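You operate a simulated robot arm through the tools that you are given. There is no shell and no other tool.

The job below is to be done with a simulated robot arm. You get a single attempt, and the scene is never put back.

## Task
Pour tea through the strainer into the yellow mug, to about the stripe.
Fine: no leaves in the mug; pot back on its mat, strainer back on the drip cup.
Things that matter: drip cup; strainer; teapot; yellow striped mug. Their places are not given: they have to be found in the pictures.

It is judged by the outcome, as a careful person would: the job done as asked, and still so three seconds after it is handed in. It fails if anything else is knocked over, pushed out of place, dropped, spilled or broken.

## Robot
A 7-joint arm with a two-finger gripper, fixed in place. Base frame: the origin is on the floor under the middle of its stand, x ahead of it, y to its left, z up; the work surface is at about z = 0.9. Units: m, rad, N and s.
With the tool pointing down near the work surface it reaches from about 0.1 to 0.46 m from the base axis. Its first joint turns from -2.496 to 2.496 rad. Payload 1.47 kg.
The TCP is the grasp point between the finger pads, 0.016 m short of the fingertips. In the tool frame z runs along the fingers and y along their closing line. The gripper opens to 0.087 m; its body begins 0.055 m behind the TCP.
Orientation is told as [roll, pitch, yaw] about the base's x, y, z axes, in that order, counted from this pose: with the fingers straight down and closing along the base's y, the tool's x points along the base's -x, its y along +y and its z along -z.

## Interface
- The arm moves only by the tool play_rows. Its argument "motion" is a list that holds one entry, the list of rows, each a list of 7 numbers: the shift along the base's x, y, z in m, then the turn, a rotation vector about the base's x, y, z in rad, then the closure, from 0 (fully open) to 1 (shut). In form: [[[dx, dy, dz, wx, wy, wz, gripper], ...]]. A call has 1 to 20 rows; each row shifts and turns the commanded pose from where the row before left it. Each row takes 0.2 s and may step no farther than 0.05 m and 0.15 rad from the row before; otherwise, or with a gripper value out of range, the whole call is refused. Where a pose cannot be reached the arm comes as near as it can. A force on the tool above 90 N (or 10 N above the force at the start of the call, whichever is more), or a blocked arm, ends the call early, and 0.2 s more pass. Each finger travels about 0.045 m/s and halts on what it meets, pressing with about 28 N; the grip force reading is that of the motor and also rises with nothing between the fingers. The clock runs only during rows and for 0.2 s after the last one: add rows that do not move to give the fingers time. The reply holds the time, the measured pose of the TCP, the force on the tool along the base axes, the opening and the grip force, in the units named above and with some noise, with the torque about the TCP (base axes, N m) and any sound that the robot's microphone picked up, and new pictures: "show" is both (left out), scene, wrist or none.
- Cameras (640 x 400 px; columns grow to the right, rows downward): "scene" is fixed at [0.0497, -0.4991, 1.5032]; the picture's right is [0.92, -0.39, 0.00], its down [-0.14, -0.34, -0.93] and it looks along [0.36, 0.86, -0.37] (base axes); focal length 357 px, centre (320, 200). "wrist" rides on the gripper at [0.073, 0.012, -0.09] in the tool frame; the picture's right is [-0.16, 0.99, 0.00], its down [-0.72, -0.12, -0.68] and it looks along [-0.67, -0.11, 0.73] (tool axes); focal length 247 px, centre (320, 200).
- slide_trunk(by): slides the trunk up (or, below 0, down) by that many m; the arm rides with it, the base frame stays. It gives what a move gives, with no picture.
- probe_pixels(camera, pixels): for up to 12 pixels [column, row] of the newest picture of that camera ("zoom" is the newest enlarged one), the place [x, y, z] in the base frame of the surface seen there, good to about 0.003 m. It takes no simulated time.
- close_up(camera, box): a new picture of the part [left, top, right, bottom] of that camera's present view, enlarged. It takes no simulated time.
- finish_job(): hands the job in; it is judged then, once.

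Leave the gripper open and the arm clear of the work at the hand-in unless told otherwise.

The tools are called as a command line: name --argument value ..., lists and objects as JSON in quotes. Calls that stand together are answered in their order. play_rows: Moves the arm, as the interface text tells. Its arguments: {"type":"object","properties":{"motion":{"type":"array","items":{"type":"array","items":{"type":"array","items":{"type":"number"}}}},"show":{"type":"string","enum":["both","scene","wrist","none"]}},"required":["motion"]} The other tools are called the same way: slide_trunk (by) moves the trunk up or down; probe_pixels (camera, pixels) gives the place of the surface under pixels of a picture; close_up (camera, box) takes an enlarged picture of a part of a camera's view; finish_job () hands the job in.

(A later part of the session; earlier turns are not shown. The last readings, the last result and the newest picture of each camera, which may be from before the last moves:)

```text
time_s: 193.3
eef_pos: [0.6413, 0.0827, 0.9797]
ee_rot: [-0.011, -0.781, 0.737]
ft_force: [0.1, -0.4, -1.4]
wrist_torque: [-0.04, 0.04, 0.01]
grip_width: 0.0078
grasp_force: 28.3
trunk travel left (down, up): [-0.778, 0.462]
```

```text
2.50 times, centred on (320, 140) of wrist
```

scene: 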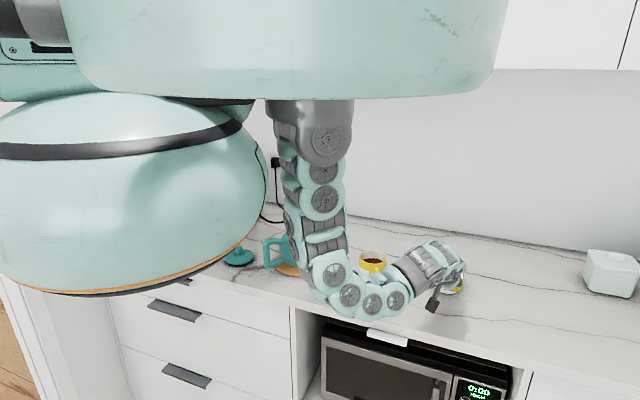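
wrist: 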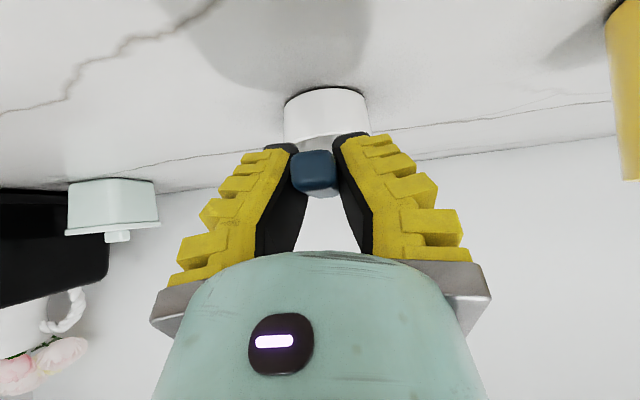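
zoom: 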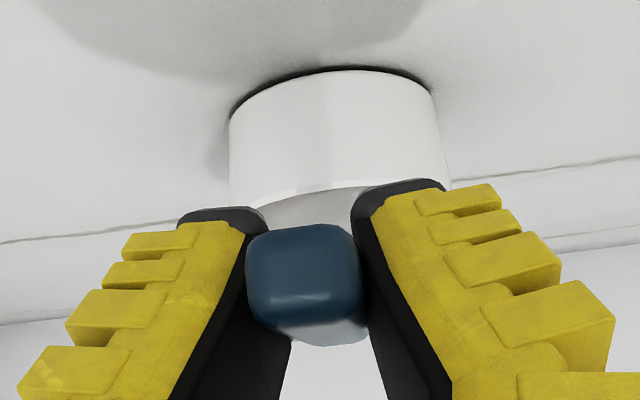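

The lateral alignment checks out: the cup centre is at column 327.6 and the expected value is 327. I'll lower 32 mm with the arm, watching force.

play_rows --motion '[[[0, 0, -0.008, 0, 0, 0, 1], [0, 0, -0.008, 0, 0, 0, 1], [0, 0, -0.008, 0, 0, 0, 1], [0, 0, -0.006, 0, 0, 0, 1], [0, 0, 0, 0, 0, 0, 1], [0, 0, 0, 0, 0, 0, 1]]]' --show "wrist"

close_up --camera "wrist" --box '[220, 60, 420, 220]'

close_up --camera "scene" --box '[425, 250, 485, 300]'

```text
time_s: 194.7
eef_pos: [0.6399, 0.0829, 0.9494]
ee_rot: [-0.012, -0.782, 0.735]
ft_force: [0.4, -1.3, -0.7]
wrist_torque: [0.0, 0.03, 0.02]
grip_width: 0.0079
grasp_force: 28.1
trunk travel left (down, up): [-0.778, 0.462]
```

wrist: 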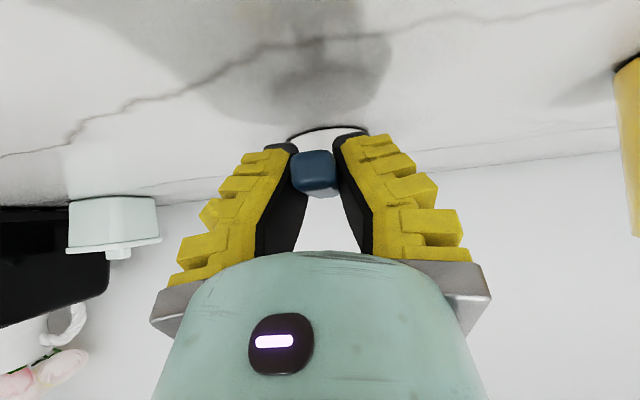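

```text
2.50 times, centred on (320, 140) of wrist
```

zoom: 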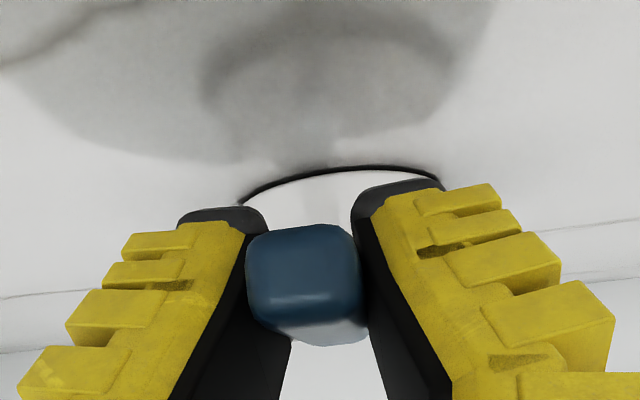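

```text
8.00 times, centred on (455, 275) of scene
```

zoom: 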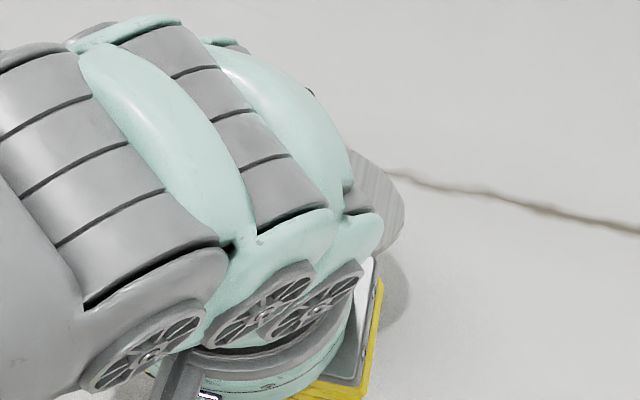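

No contact yet. I'll probe the visible part of the flange for height and position.

probe_pixels --camera "zoom" --pixels '[[370, 165], [385, 185], [398, 205], [400, 225], [390, 245], [380, 200]]'

play_rows --motion '[[[0, 0, -0.002, 0, 0, 0, 1], [0, 0, -0.001, 0, 0, 0, 1], [0, 0, 0, 0, 0, 0, 1], [0, 0, 0, 0, 0, 0, 1]]]' --show "none"

```text
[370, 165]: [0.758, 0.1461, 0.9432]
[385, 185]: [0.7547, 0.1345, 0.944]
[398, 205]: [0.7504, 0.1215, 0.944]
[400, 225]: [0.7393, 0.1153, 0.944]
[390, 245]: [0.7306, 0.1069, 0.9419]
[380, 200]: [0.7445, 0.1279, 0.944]
```

```text
time_s: 195.7
eef_pos: [0.6417, 0.0811, 0.9465]
ee_rot: [-0.016, -0.78, 0.737]
ft_force: [-0.9, -0.3, -0.7]
wrist_torque: [-0.01, 0.07, 0.02]
grip_width: 0.0077
grasp_force: 27.6
trunk travel left (down, up): [-0.778, 0.462]
```

The flange centre is about 2 mm toward +x of the cup centre. I'll correct -1.5 mm and go down the last couple of millimetres.

play_rows --motion '[[[-0.0015, 0, 0, 0, 0, 0, 1], [0, 0, -0.001, 0, 0, 0, 1], [0, 0, -0.001, 0, 0, 0, 1], [0, 0, 0, 0, 0, 0, 1], [0, 0, 0, 0, 0, 0, 1]]]' --show "none"

play_rows --motion '[[[0, 0, -0.001, 0, 0, 0, 1], [0, 0, 0, 0, 0, 0, 1], [0, 0, 0, 0, 0, 0, 1]]]' --show "none"

```text
time_s: 196.9
eef_pos: [0.64, 0.0816, 0.9437]
ee_rot: [-0.013, -0.78, 0.737]
ft_force: [0.0, 0.1, -1.2]
wrist_torque: [-0.04, 0.01, 0.02]
grip_width: 0.0078
grasp_force: 27.4
trunk travel left (down, up): [-0.778, 0.462]
```

```text
time_s: 197.7
eef_pos: [0.6397, 0.0818, 0.943]
ee_rot: [-0.012, -0.783, 0.737]
ft_force: [-0.8, 1.7, 1.8]
wrist_torque: [0.06, -0.07, 0.04]
grip_width: 0.008
grasp_force: 27.9
trunk travel left (down, up): [-0.778, 0.462]
```

Contact has begun (+1.8 N). I'll check the flange height and edge before releasing.

close_up --camera "scene" --box '[425, 250, 485, 300]'

probe_pixels --camera "zoom" --pixels '[[370, 172], [385, 192], [395, 212], [397, 230], [388, 250], [375, 205]]'

close_up --camera "wrist" --box '[220, 80, 420, 240]'

```text
8.00 times, centred on (455, 275) of scene
```

zoom: 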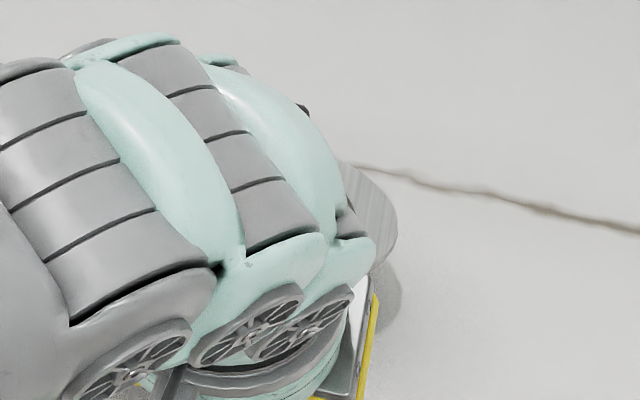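

```text
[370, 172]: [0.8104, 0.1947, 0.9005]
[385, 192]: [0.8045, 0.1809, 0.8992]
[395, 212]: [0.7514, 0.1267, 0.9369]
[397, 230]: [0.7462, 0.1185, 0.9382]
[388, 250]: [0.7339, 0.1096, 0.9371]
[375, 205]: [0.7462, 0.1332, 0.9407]
```

```text
2.50 times, centred on (320, 160) of wrist
```

zoom: 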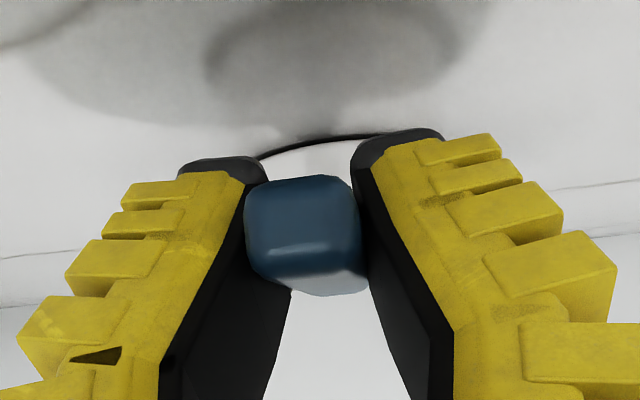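

The flange is at z ≈ 0.938, seated as originally (0.939), and centred at about (0.7125, 0.1465). I'll open the fingers.

play_rows --motion '[[[0, 0, 0, 0, 0, 0, 0.85], [0, 0, 0, 0, 0, 0, 0.75], [0, 0, 0, 0, 0, 0, 0.6], [0, 0, 0, 0, 0, 0, 0.4], [0, 0, 0, 0, 0, 0, 0.2], [0, 0, 0, 0, 0, 0, 0], [0, 0, 0, 0, 0, 0, 0], [0, 0, 0, 0, 0, 0, 0]]]' --show "wrist"

close_up --camera "wrist" --box '[220, 80, 420, 240]'

```text
time_s: 199.5
eef_pos: [0.6399, 0.0815, 0.9435]
ee_rot: [-0.012, -0.782, 0.736]
ft_force: [-0.3, 0.4, -0.2]
wrist_torque: [-0.04, 0.03, -0.06]
grip_width: 0.0869
grasp_force: 0.0
trunk travel left (down, up): [-0.778, 0.462]
```

wrist: 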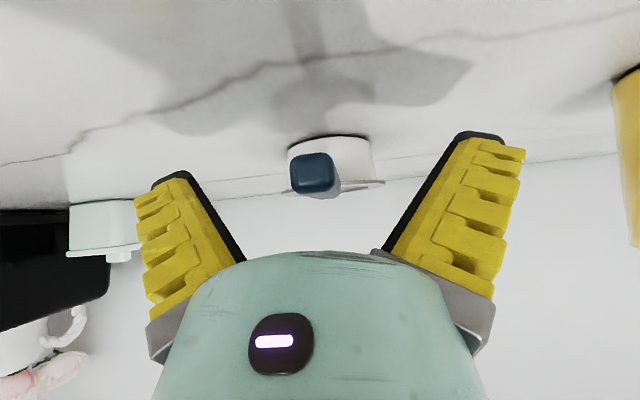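

```text
2.50 times, centred on (320, 160) of wrist
```

zoom: 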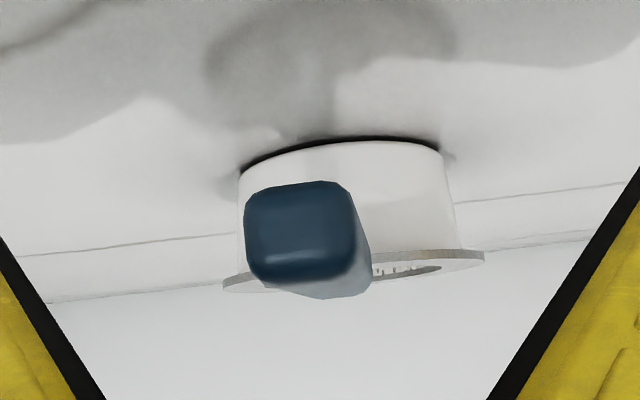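

The strainer rests level on the drip cup, released. I'll rise straight up with the trunk.

slide_trunk --by 0.255

play_rows --motion '[[[0, 0, 0, 0, 0, 0, 0]]]' --show "both"

close_up --camera "scene" --box '[340, 230, 490, 320]'

```text
time_s: 202.1
eef_pos: [0.6407, 0.0809, 1.1985]
ee_rot: [-0.012, -0.782, 0.734]
ft_force: [0.8, 0.1, -0.1]
wrist_torque: [0.05, 0.01, 0.04]
grip_width: 0.0869
grasp_force: 0.1
trunk travel left (down, up): [-1.033, 0.207]
```

```text
time_s: 202.5
eef_pos: [0.6387, 0.0827, 1.1981]
ee_rot: [-0.013, -0.781, 0.736]
ft_force: [0.2, 0.8, -0.1]
wrist_torque: [0.01, -0.05, -0.01]
grip_width: 0.0872
grasp_force: 0.1
trunk travel left (down, up): [-1.033, 0.207]
```

scene: 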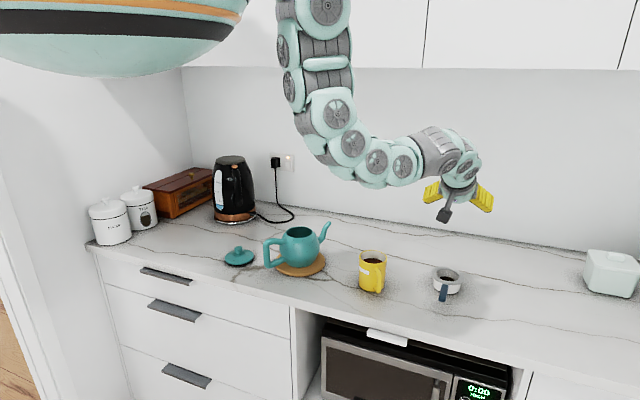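
wrist: 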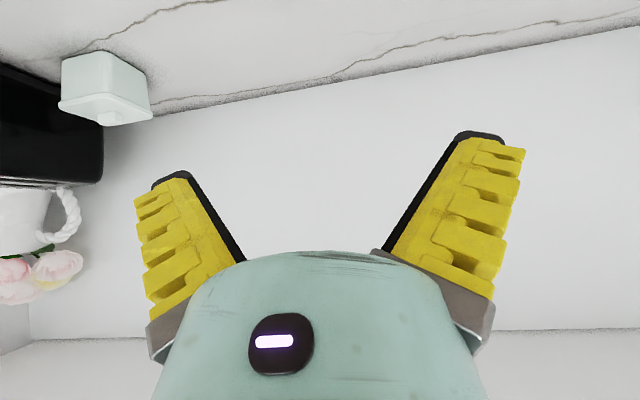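

```text
4.27 times, centred on (415, 275) of scene
```

zoom: 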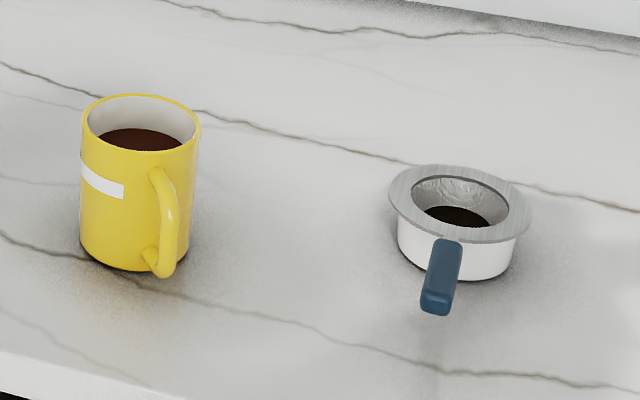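

The mug holds tea at the stripe and the strainer with the leaves is on the drip cup. I'll check the tea surface closely for leaves and level, and the counter for spills.

close_up --camera "scene" --box '[355, 245, 391, 275]'

probe_pixels --camera "scene" --pixels '[[370, 262], [374, 263], [378, 263], [366, 263], [374, 261]]'

close_up --camera "scene" --box '[215, 205, 345, 290]'

```text
13.33 times, centred on (373, 260) of scene
```

zoom: 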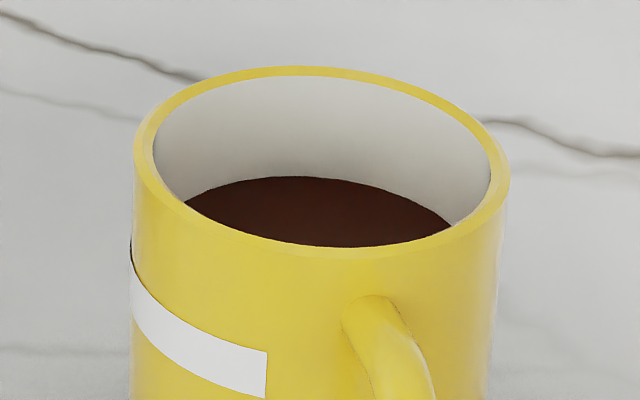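

```text
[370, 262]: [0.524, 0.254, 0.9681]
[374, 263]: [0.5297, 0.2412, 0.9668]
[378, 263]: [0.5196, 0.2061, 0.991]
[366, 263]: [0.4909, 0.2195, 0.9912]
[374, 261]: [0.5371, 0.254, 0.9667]
```

```text
4.71 times, centred on (280, 248) of scene
```

zoom: 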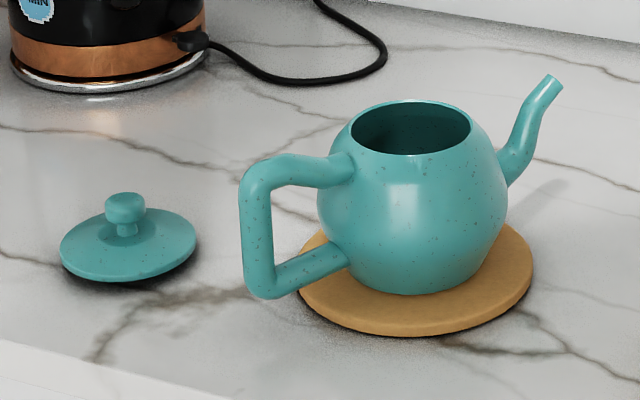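

The tea is clean with its level at about 0.967, within the stripe, and the counter is dry. Last item is the lid, which goes back on the pot. I'll move back to above the pot region with the steep grasp orientation first.

play_rows --motion '[[[-0.0315, 0.0162, 0.0083, 0, 0, 0, 0], [-0.0315, 0.0162, 0.0083, 0, 0, 0, 0], [-0.0315, 0.0162, 0.0083, 0, 0, 0, 0], [-0.0315, 0.0162, 0.0083, 0, 0, 0, 0], [-0.0315, 0.0162, 0.0083, 0, 0, 0, 0], [-0.0315, 0.0162, 0.0083, 0, 0, 0, 0], [-0.0093, 0.0313, 0, -0.0725, 0.08, 0, 0], [-0.0093, 0.0313, 0, -0.0725, 0.08, 0, 0], [-0.0093, 0.0313, 0, -0.0725, 0.08, 0, 0], [-0.0093, 0.0313, 0, -0.0725, 0.08, 0, 0], [-0.0093, 0.0313, 0, 0, 0, 0, 0], [-0.0093, 0.0313, 0, 0, 0, 0, 0], [-0.0093, 0.0313, 0, 0, 0, 0, 0], [-0.0093, 0.0313, 0, 0, 0, 0, 0], [0, 0, 0, 0, 0, 0, 0], [0, 0, 0, 0, 0, 0, 0]]]' --show "scene"

```text
time_s: 205.9
eef_pos: [0.388, 0.425, 1.2456]
ee_rot: [-0.012, -0.351, 0.735]
ft_force: [0.3, -0.4, 0.1]
wrist_torque: [-0.05, -0.04, -0.04]
grip_width: 0.087
grasp_force: 0.0
out of reach, approached as far as the arm can: row 6
trunk travel left (down, up): [-1.033, 0.207]
```

scene: 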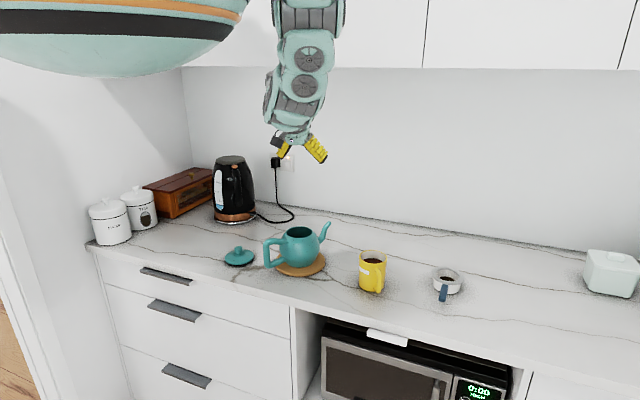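

Reached. Now I'll swing left to above the lid, matching the pose I released it from.

play_rows --motion '[[[-0.01885, 0.00988, 0.001, 0, 0, 0.0363, 0], [-0.01885, 0.00988, 0.001, 0, 0, 0.0363, 0], [-0.01885, 0.00988, 0.001, 0, 0, 0.0363, 0], [-0.01885, 0.00988, 0.001, 0, 0, 0.0363, 0], [-0.01885, 0.00988, 0.001, 0, 0, 0.0363, 0], [-0.01885, 0.00988, 0.001, 0, 0, 0.0363, 0], [-0.01885, 0.00988, 0.001, 0, 0, 0.0363, 0], [-0.01885, 0.00988, 0.001, 0, 0, 0.0363, 0], [-0.01885, 0.00988, 0.001, 0, 0, 0.0363, 0], [-0.01885, 0.00988, 0.001, 0, 0, 0.0363, 0], [0, 0, 0, 0, 0, 0, 0], [0, 0, 0, 0, 0, 0, 0]]]' --show "both"

```text
time_s: 208.5
eef_pos: [0.1983, 0.5218, 1.2552]
ee_rot: [-0.012, -0.348, 1.099]
ft_force: [-0.9, -0.6, -0.1]
wrist_torque: [0.06, -0.04, -0.05]
grip_width: 0.0871
grasp_force: 0.1
trunk travel left (down, up): [-1.033, 0.207]
```

scene: 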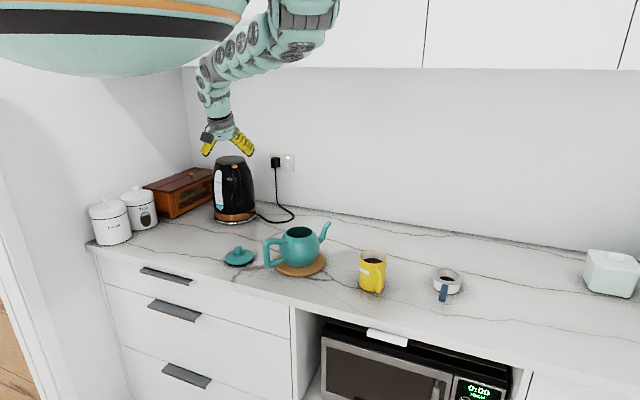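
wrist: 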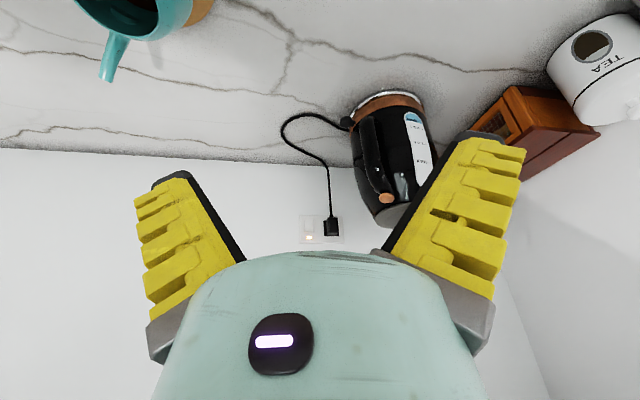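

Exactly there. I'll lower 0.26 m with the trunk and check the knob alignment from the wrist camera.

slide_trunk --by -0.26

play_rows --motion '[[[0, 0, 0, 0, 0, 0, 0]]]' --show "wrist"

close_up --camera "wrist" --box '[230, 0, 410, 130]'

```text
time_s: 211.2
eef_pos: [0.1991, 0.5224, 0.9951]
ee_rot: [-0.012, -0.35, 1.1]
ft_force: [0.0, 0.1, -0.2]
wrist_torque: [0.01, -0.01, 0.0]
grip_width: 0.0872
grasp_force: 0.0
trunk travel left (down, up): [-0.773, 0.467]
```

```text
time_s: 211.6
eef_pos: [0.1983, 0.5218, 0.9955]
ee_rot: [-0.011, -0.351, 1.101]
ft_force: [0.0, -0.3, 0.2]
wrist_torque: [-0.02, -0.03, -0.02]
grip_width: 0.0871
grasp_force: 0.0
trunk travel left (down, up): [-0.773, 0.467]
```

wrist: 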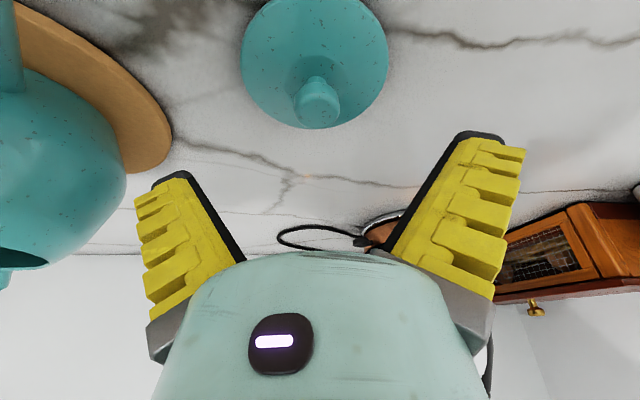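

```text
3.08 times, centred on (320, 65) of wrist
```

zoom: 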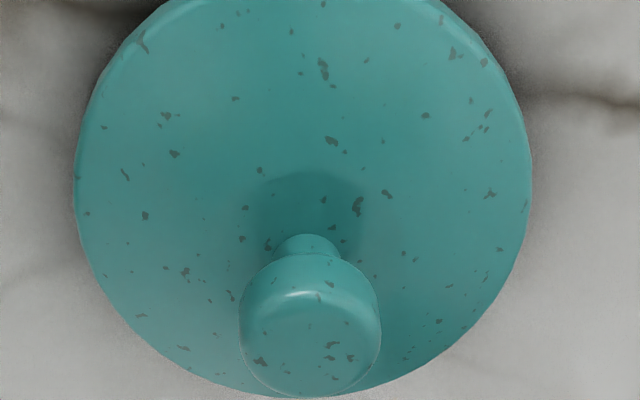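

The knob is within about 1 mm of centre at (317,105). I'll nudge and descend 50 mm to the same grip height (TCP z ≈ 0.945), then half-close.

play_rows --motion '[[[-0.0011, 0.0006, -0.01, 0, 0, 0, 0], [0, 0, -0.012, 0, 0, 0, 0], [0, 0, -0.012, 0, 0, 0, 0], [0, 0, -0.01, 0, 0, 0, 0], [0, 0, -0.0065, 0, 0, 0, 0], [0, 0, 0, 0, 0, 0, 0.3], [0, 0, 0, 0, 0, 0, 0.5], [0, 0, 0, 0, 0, 0, 0.65], [0, 0, 0, 0, 0, 0, 0.65]]]' --show "wrist"

close_up --camera "wrist" --box '[220, 80, 420, 240]'

```text
time_s: 213.6
eef_pos: [0.1985, 0.5183, 0.9521]
ee_rot: [-0.012, -0.35, 1.1]
ft_force: [-0.2, 0.2, -0.2]
wrist_torque: [0.01, 0.01, 0.0]
grip_width: 0.0363
grasp_force: 4.3
out of reach, approached as far as the arm can: row 4, 5
trunk travel left (down, up): [-0.773, 0.467]
```

wrist: 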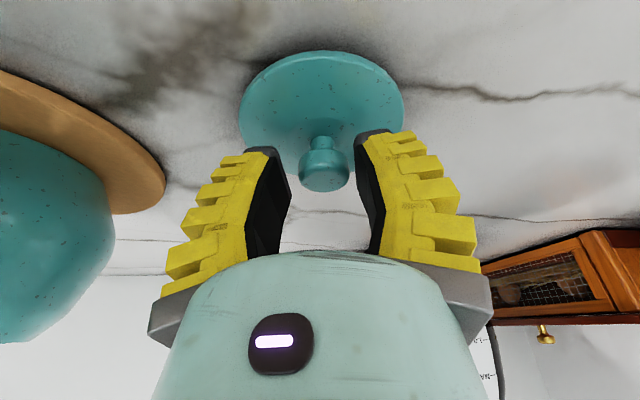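

```text
2.50 times, centred on (320, 160) of wrist
```

zoom: 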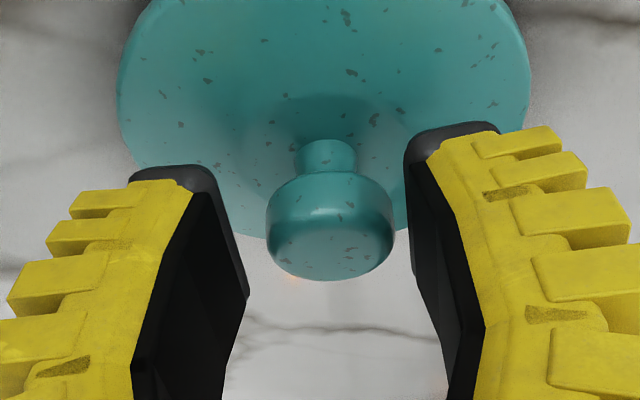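

The arm hit its low limit here, about 4 mm short in y and 7 mm high. I'll raise the arm, reopen, restore y, and lower with the trunk instead.

play_rows --motion '[[[0, 0, 0, 0, 0, 0, 0.3], [0, 0, 0, 0, 0, 0, 0], [0, 0, 0.015, 0, 0, 0, 0], [0, 0.0021, 0.015, 0, 0, 0, 0], [0, 0.0021, 0.01, 0, 0, 0, 0], [0, 0, 0, 0, 0, 0, 0], [0, 0, 0, 0, 0, 0, 0]]]' --show "wrist"

close_up --camera "wrist" --box '[230, 0, 410, 150]'

```text
time_s: 215.2
eef_pos: [0.1979, 0.5216, 0.9931]
ee_rot: [-0.014, -0.349, 1.1]
ft_force: [0.7, 0.0, 0.4]
wrist_torque: [0.0, 0.01, 0.01]
grip_width: 0.0871
grasp_force: 0.0
trunk travel left (down, up): [-0.773, 0.467]
```

wrist: 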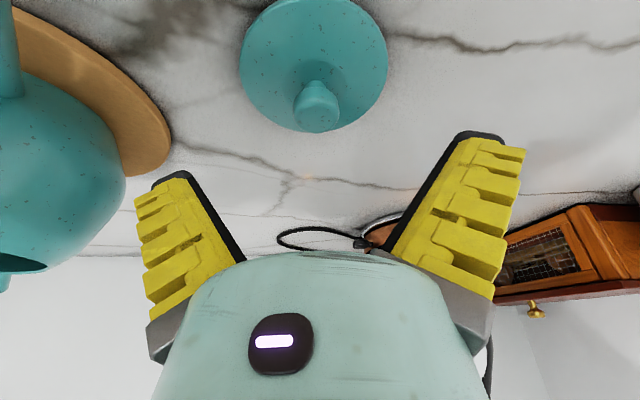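

```text
2.67 times, centred on (320, 75) of wrist
```

zoom: 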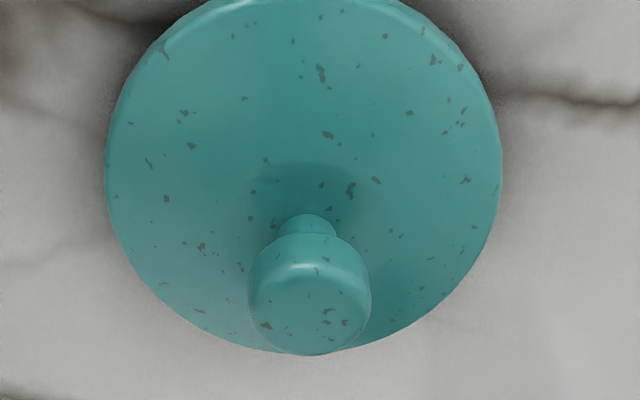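

The knob is about 2 mm farther forward. I'll shift by that and lower 48 mm with the trunk.

play_rows --motion '[[[0.0005, 0.0022, 0, 0, 0, 0, 0], [0, 0, 0, 0, 0, 0, 0]]]' --show "none"

slide_trunk --by -0.0475

play_rows --motion '[[[0, 0, 0, 0, 0, 0, 0.3], [0, 0, 0, 0, 0, 0, 0.5], [0, 0, 0, 0, 0, 0, 0.65], [0, 0, 0, 0, 0, 0, 0.65]]]' --show "wrist"

close_up --camera "wrist" --box '[220, 80, 420, 240]'

```text
time_s: 215.8
eef_pos: [0.1979, 0.5243, 0.9938]
ee_rot: [-0.012, -0.351, 1.099]
ft_force: [0.2, -0.4, 0.0]
wrist_torque: [0.04, 0.01, -0.01]
grip_width: 0.087
grasp_force: 0.1
trunk travel left (down, up): [-0.773, 0.467]
```

```text
time_s: 216.7
eef_pos: [0.1982, 0.5256, 0.9448]
ee_rot: [-0.011, -0.351, 1.1]
ft_force: [0.1, -0.7, -0.1]
wrist_torque: [0.01, -0.05, 0.0]
grip_width: 0.087
grasp_force: 0.1
trunk travel left (down, up): [-0.726, 0.514]
```

```text
time_s: 217.7
eef_pos: [0.1987, 0.5243, 0.9447]
ee_rot: [-0.012, -0.351, 1.1]
ft_force: [-0.9, 0.2, 0.3]
wrist_torque: [-0.02, 0.01, 0.0]
grip_width: 0.0366
grasp_force: 4.5
trunk travel left (down, up): [-0.726, 0.514]
```

wrist: 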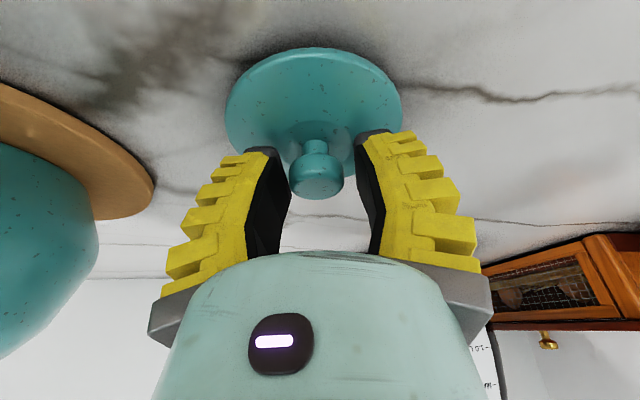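

```text
2.50 times, centred on (320, 160) of wrist
```

zoom: 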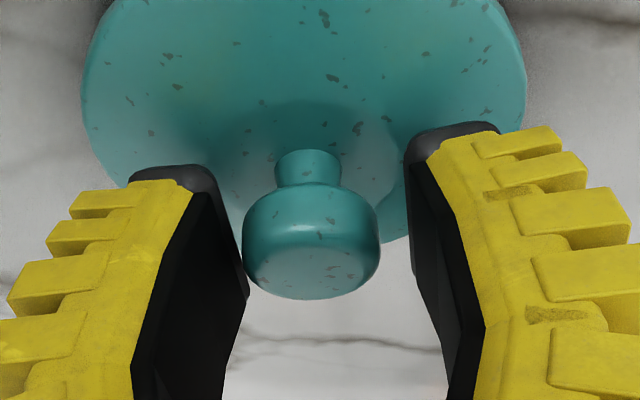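

The picture is nearly the same as the earlier successful grasp. I'll nudge 1.5 mm and close fully.

play_rows --motion '[[[0.0013, -0.0007, 0, 0, 0, 0, 0.65], [0, 0, 0, 0, 0, 0, 0.75], [0, 0, 0, 0, 0, 0, 0.85], [0, 0, 0, 0, 0, 0, 1], [0, 0, 0, 0, 0, 0, 1], [0, 0, 0, 0, 0, 0, 1]]]' --show "wrist"

close_up --camera "wrist" --box '[220, 80, 420, 240]'

```text
time_s: 219.1
eef_pos: [0.1996, 0.5237, 0.9435]
ee_rot: [-0.012, -0.351, 1.099]
ft_force: [-1.2, -2.6, 5.5]
wrist_torque: [0.01, -0.02, 0.01]
grip_width: 0.0198
grasp_force: 28.1
trunk travel left (down, up): [-0.726, 0.514]
```

wrist: 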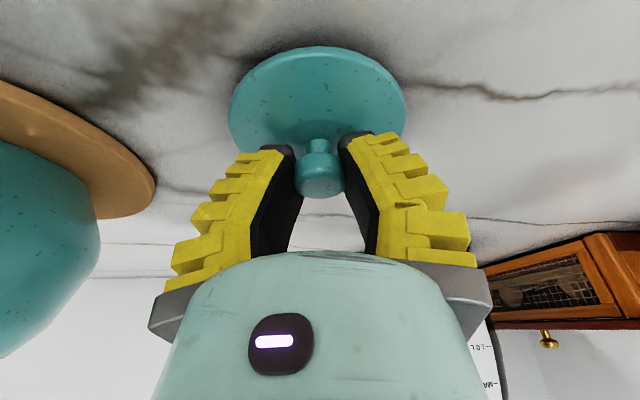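

```text
2.50 times, centred on (320, 160) of wrist
```

zoom: 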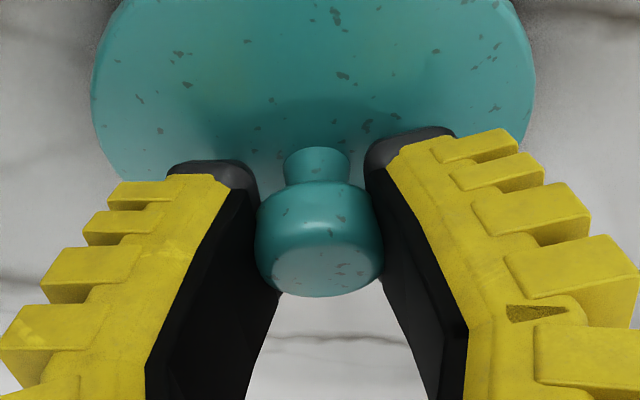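

The knob is gripped at 19.8 mm, as in the successful lift. I'll lift gently 2 cm, then raise with the trunk.

play_rows --motion '[[[0, 0, 0.003, 0, 0, 0, 1], [0, 0, 0.003, 0, 0, 0, 1], [0, 0, 0.004, 0, 0, 0, 1], [0, 0, 0.005, 0, 0, 0, 1], [0, 0, 0.005, 0, 0, 0, 1], [0, 0, 0, 0, 0, 0, 1]]]' --show "wrist"

slide_trunk --by 0.22

play_rows --motion '[[[0, 0, 0, 0, 0, 0, 1]]]' --show "both"

```text
time_s: 220.5
eef_pos: [0.1996, 0.5238, 0.9651]
ee_rot: [-0.013, -0.351, 1.099]
ft_force: [-1.9, -0.7, 0.5]
wrist_torque: [0.01, -0.07, 0.03]
grip_width: 0.0173
grasp_force: 27.8
trunk travel left (down, up): [-0.726, 0.514]
```

wrist: 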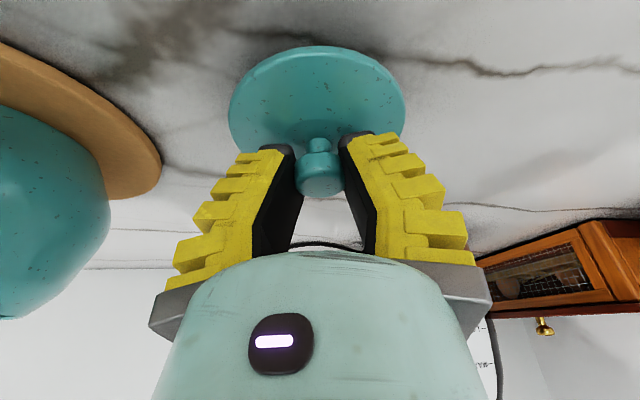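

```text
time_s: 222.8
eef_pos: [0.1994, 0.5233, 1.1844]
ee_rot: [-0.012, -0.348, 1.099]
ft_force: [-0.5, 0.6, -0.3]
wrist_torque: [0.02, -0.04, 0.01]
grip_width: 0.0171
grasp_force: 28.5
trunk travel left (down, up): [-0.946, 0.294]
```

```text
time_s: 223.2
eef_pos: [0.1996, 0.5249, 1.1853]
ee_rot: [-0.013, -0.353, 1.102]
ft_force: [0.1, -0.6, -0.7]
wrist_torque: [0.02, -0.01, 0.01]
grip_width: 0.0166
grasp_force: 27.7
trunk travel left (down, up): [-0.946, 0.294]
```

scene: 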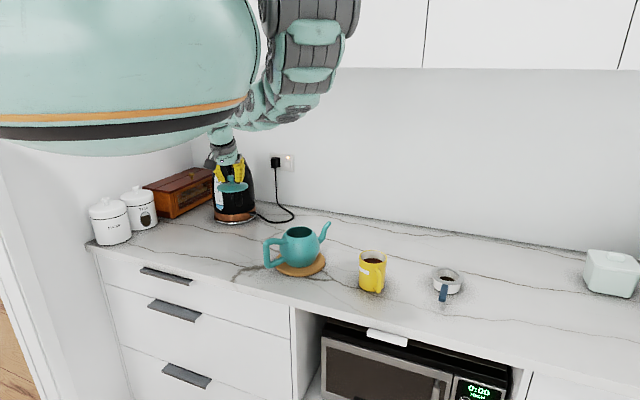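
wrist: 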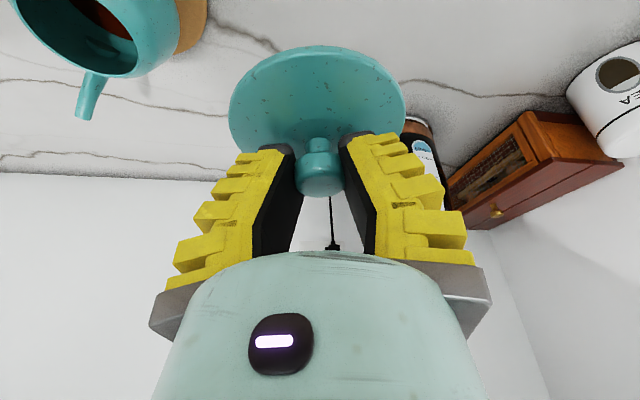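

The lid is held level. I'll measure the pot's opening precisely so the lid goes back centred.

close_up --camera "scene" --box '[270, 215, 330, 260]'

```text
8.89 times, centred on (300, 238) of scene
```

zoom: 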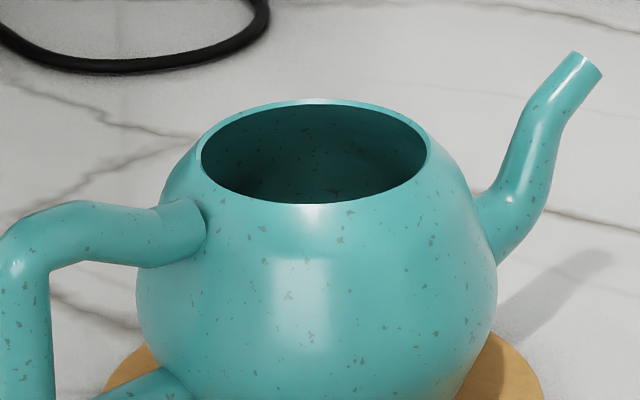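

probe_pixels --camera "zoom" --pixels '[[200, 155], [430, 155], [313, 102], [313, 206], [240, 115], [390, 117], [235, 192], [395, 192], [205, 140], [427, 140], [313, 209], [313, 99]]'

probe_pixels --camera "wrist" --pixels '[[235, 100], [402, 100], [317, 50], [260, 145], [380, 135], [317, 120]]'

```text
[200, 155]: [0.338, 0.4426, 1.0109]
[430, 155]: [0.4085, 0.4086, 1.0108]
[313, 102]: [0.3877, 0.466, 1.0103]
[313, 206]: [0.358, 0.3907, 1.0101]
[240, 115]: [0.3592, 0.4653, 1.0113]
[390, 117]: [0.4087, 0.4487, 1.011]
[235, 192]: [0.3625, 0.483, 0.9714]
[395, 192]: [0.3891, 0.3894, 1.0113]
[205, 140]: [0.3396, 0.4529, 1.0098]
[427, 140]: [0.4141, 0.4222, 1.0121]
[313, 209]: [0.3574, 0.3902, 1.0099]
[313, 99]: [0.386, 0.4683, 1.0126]
```

```text
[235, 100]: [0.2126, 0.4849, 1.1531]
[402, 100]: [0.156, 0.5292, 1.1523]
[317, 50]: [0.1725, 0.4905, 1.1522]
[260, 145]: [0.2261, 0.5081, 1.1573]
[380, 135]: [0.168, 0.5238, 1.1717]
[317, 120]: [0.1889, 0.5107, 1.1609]
```

The opening centre is about (0.3748, 0.428), radius about 0.04, and the lid centre is 2.4 mm ahead of the TCP. I'll swing the lid over the pot at this height.

play_rows --motion '[[[0.01734, -0.0098, 0, 0, 0, -0.0402, 1], [0.01734, -0.0098, 0, 0, 0, -0.0402, 1], [0.01734, -0.0098, 0, 0, 0, -0.0402, 1], [0.01734, -0.0098, 0, 0, 0, -0.0402, 1], [0.01734, -0.0098, 0, 0, 0, -0.0402, 1], [0.01734, -0.0098, 0, 0, 0, -0.0402, 1], [0.01734, -0.0098, 0, 0, 0, -0.0402, 1], [0.01734, -0.0098, 0, 0, 0, -0.0402, 1], [0.01734, -0.0098, 0, 0, 0, -0.0402, 1], [0.01734, -0.0098, 0, 0, 0, -0.0402, 1], [0, 0, 0, 0, 0, 0, 1], [0, 0, 0, 0, 0, 0, 1]]]' --show "both"

close_up --camera "scene" --box '[250, 170, 350, 270]'

```text
time_s: 225.8
eef_pos: [0.3742, 0.4258, 1.1864]
ee_rot: [-0.013, -0.35, 0.698]
ft_force: [0.0, 0.6, -1.9]
wrist_torque: [-0.01, 0.03, -0.03]
grip_width: 0.0165
grasp_force: 28.1
trunk travel left (down, up): [-0.946, 0.294]
```

scene: 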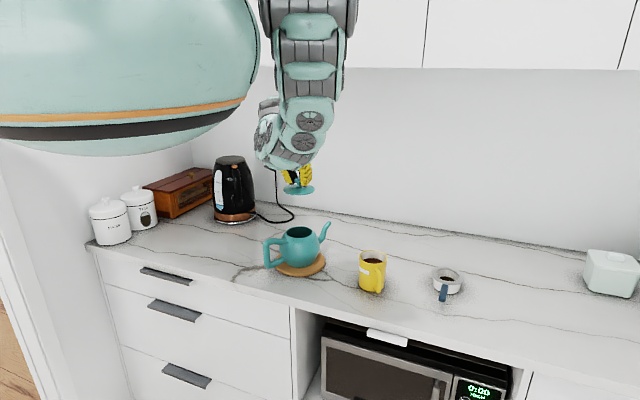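
wrist: 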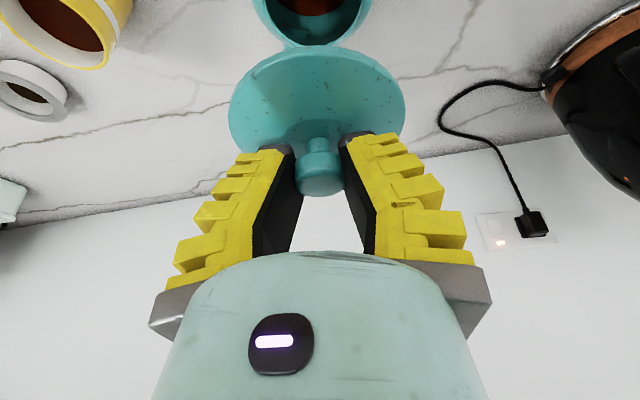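

```text
4.00 times, centred on (300, 220) of scene
```

zoom: 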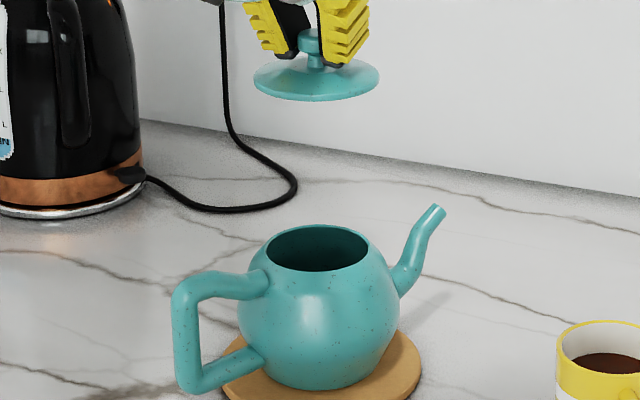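

I'll look at the opening in the wrist view beside the lid to double-check centring.

close_up --camera "wrist" --box '[220, 0, 410, 100]'

```text
3.37 times, centred on (315, 50) of wrist
```

zoom: 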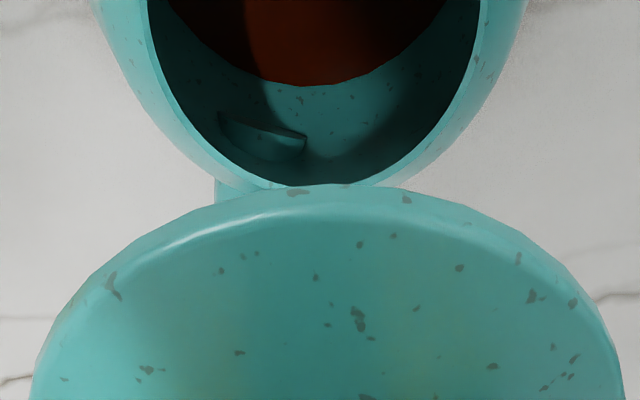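

I'll probe rim points of the opening and edge points of the lid in this same view to compare centres.

probe_pixels --camera "zoom" --pixels '[[140, 5], [487, 5], [180, 100], [455, 100], [230, 160], [410, 160], [310, 188], [40, 370], [615, 370], [130, 245], [500, 225], [320, 192]]'

```text
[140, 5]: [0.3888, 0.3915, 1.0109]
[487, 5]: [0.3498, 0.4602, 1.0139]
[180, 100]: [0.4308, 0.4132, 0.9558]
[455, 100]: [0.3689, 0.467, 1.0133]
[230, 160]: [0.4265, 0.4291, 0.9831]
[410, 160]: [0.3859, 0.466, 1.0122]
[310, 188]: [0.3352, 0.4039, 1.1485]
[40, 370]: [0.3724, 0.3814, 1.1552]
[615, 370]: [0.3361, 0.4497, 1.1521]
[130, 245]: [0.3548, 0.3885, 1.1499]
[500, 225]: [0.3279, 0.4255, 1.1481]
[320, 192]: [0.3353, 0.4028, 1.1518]
```

Opening centre (0.3745, 0.4288) against lid centre (0.3735, 0.4265), so a 2.5 mm correction. I'll apply it, lower 0.12 m with the trunk, and check from the side.

play_rows --motion '[[[0.001, 0.0023, 0, 0, 0, 0, 1], [0, 0, 0, 0, 0, 0, 1]]]' --show "none"

slide_trunk --by -0.118

play_rows --motion '[[[0, 0, 0, 0, 0, 0, 1]]]' --show "both"

close_up --camera "scene" --box '[265, 200, 345, 265]'

```text
time_s: 226.4
eef_pos: [0.3738, 0.4284, 1.1855]
ee_rot: [-0.012, -0.351, 0.698]
ft_force: [0.3, -0.1, -0.8]
wrist_torque: [0.02, -0.01, 0.01]
grip_width: 0.0166
grasp_force: 27.5
trunk travel left (down, up): [-0.946, 0.294]
```

```text
time_s: 227.9
eef_pos: [0.3725, 0.429, 1.067]
ee_rot: [-0.012, -0.351, 0.698]
ft_force: [-1.1, 0.0, -1.4]
wrist_torque: [-0.02, 0.02, -0.02]
grip_width: 0.0162
grasp_force: 28.1
trunk travel left (down, up): [-0.828, 0.412]
```

```text
time_s: 228.3
eef_pos: [0.3737, 0.4296, 1.0658]
ee_rot: [-0.013, -0.351, 0.697]
ft_force: [0.7, -0.1, -1.2]
wrist_torque: [-0.02, -0.01, -0.03]
grip_width: 0.0163
grasp_force: 28.0
trunk travel left (down, up): [-0.828, 0.412]
```

scene: 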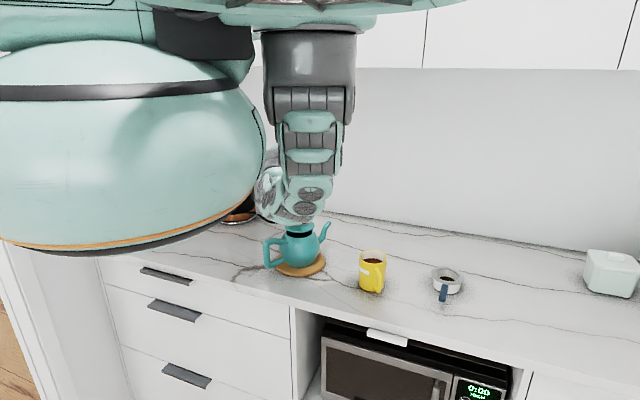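
wrist: 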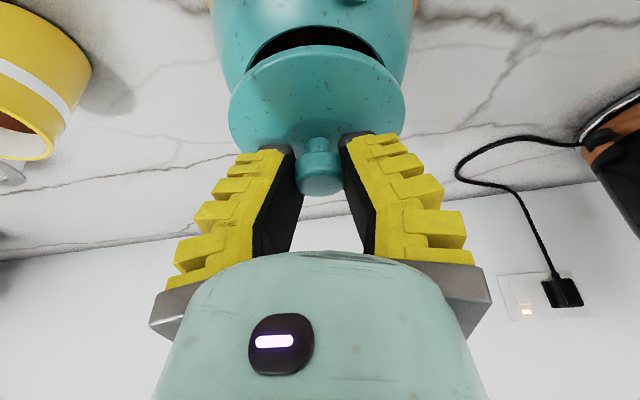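

```text
6.15 times, centred on (305, 232) of scene
```

zoom: 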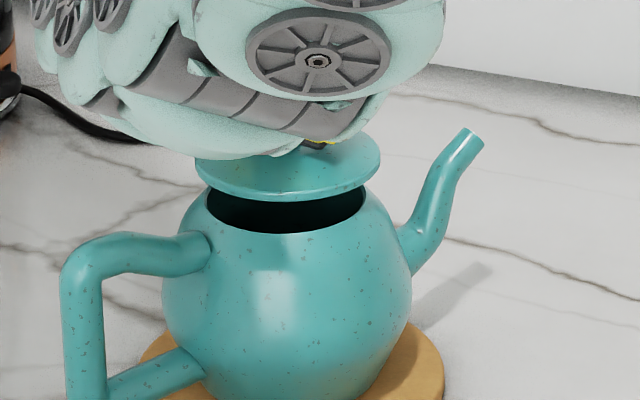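

The lid is well centred above the opening. I'll lower it in small steps until the force shows contact.

play_rows --motion '[[[0, 0, -0.004, 0, 0, 0, 1], [0, 0, -0.004, 0, 0, 0, 1], [0, 0, -0.002, 0, 0, 0, 1], [0, 0, 0, 0, 0, 0, 1], [0, 0, 0, 0, 0, 0, 1]]]' --show "none"

close_up --camera "scene" --box '[265, 200, 345, 265]'

```text
time_s: 229.5
eef_pos: [0.3748, 0.4277, 1.058]
ee_rot: [-0.012, -0.349, 0.699]
ft_force: [0.8, -0.8, -1.2]
wrist_torque: [-0.02, 0.0, -0.02]
grip_width: 0.0161
grasp_force: 27.9
trunk travel left (down, up): [-0.828, 0.412]
```

```text
6.15 times, centred on (305, 232) of scene
```

zoom: 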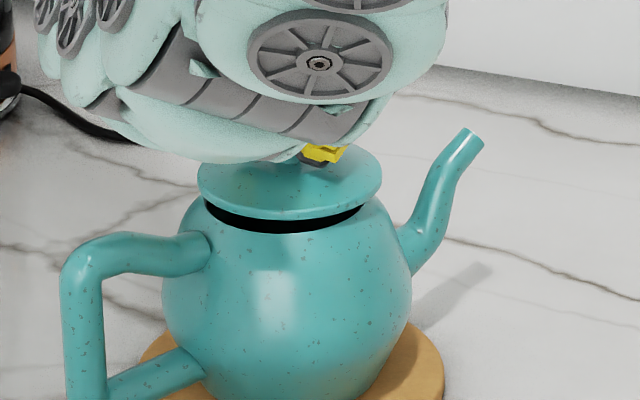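

The lid is still 5–6 mm above the rim. I'll continue.

play_rows --motion '[[[0, 0, -0.002, 0, 0, 0, 1], [0, 0, -0.0015, 0, 0, 0, 1], [0, 0, 0, 0, 0, 0, 1], [0, 0, 0, 0, 0, 0, 1]]]' --show "none"

play_rows --motion '[[[0, 0, -0.001, 0, 0, 0, 1], [0, 0, 0, 0, 0, 0, 1], [0, 0, 0, 0, 0, 0, 1]]]' --show "none"

play_rows --motion '[[[0, 0, -0.001, 0, 0, 0, 1], [0, 0, 0, 0, 0, 0, 1], [0, 0, 0, 0, 0, 0, 1]]]' --show "none"

close_up --camera "scene" --box '[265, 200, 345, 265]'

```text
time_s: 230.5
eef_pos: [0.3745, 0.4286, 1.0528]
ee_rot: [-0.012, -0.35, 0.698]
ft_force: [-0.2, -0.1, -1.1]
wrist_torque: [-0.03, -0.06, 0.0]
grip_width: 0.0158
grasp_force: 28.5
trunk travel left (down, up): [-0.828, 0.412]
```

```text
time_s: 231.3
eef_pos: [0.3741, 0.4287, 1.0529]
ee_rot: [-0.013, -0.351, 0.696]
ft_force: [-0.1, -0.4, -0.2]
wrist_torque: [-0.01, 0.03, 0.0]
grip_width: 0.0159
grasp_force: 28.2
trunk travel left (down, up): [-0.828, 0.412]
```

```text
time_s: 232.1
eef_pos: [0.3748, 0.4282, 1.0511]
ee_rot: [-0.013, -0.349, 0.699]
ft_force: [1.2, -0.3, 0.2]
wrist_torque: [-0.01, -0.01, -0.04]
grip_width: 0.0158
grasp_force: 27.8
trunk travel left (down, up): [-0.828, 0.412]
```

```text
6.15 times, centred on (305, 232) of scene
```

zoom: 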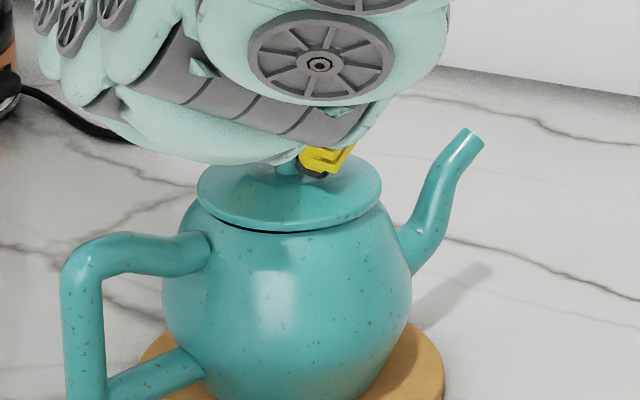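

There's a hairline gap left. One more millimetre, then release.

play_rows --motion '[[[0, 0, -0.001, 0, 0, 0, 1], [0, 0, 0, 0, 0, 0, 1], [0, 0, 0, 0, 0, 0, 1]]]' --show "none"

play_rows --motion '[[[0, 0, -0.001, 0, 0, 0, 1], [0, 0, 0, 0, 0, 0, 1], [0, 0, 0, 0, 0, 0, 1]]]' --show "none"

close_up --camera "scene" --box '[265, 200, 345, 265]'

probe_pixels --camera "zoom" --pixels '[[203, 190], [378, 190], [290, 222], [250, 205], [340, 210]]'

```text
time_s: 232.9
eef_pos: [0.375, 0.4284, 1.0517]
ee_rot: [-0.013, -0.35, 0.698]
ft_force: [0.2, 0.1, -1.4]
wrist_torque: [-0.01, -0.01, -0.02]
grip_width: 0.0156
grasp_force: 28.1
trunk travel left (down, up): [-0.828, 0.412]
```

```text
time_s: 233.7
eef_pos: [0.3735, 0.428, 1.0506]
ee_rot: [-0.012, -0.349, 0.698]
ft_force: [-0.3, -0.1, 1.1]
wrist_torque: [0.03, -0.03, 0.0]
grip_width: 0.0158
grasp_force: 28.2
trunk travel left (down, up): [-0.828, 0.412]
```

```text
6.15 times, centred on (305, 232) of scene
```

zoom: 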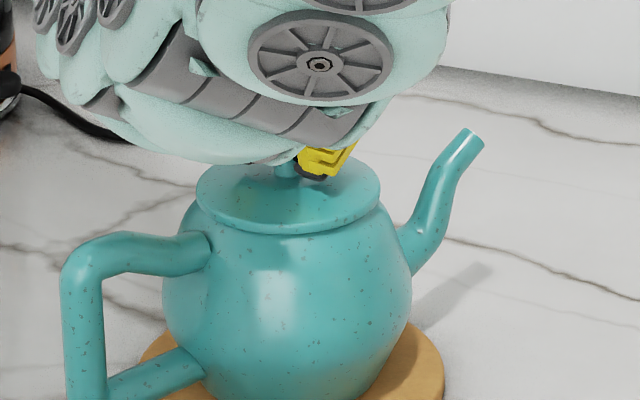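

```text
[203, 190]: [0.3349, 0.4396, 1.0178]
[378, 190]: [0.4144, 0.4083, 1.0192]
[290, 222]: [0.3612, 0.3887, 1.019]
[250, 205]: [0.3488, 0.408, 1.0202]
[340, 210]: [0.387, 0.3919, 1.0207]
```

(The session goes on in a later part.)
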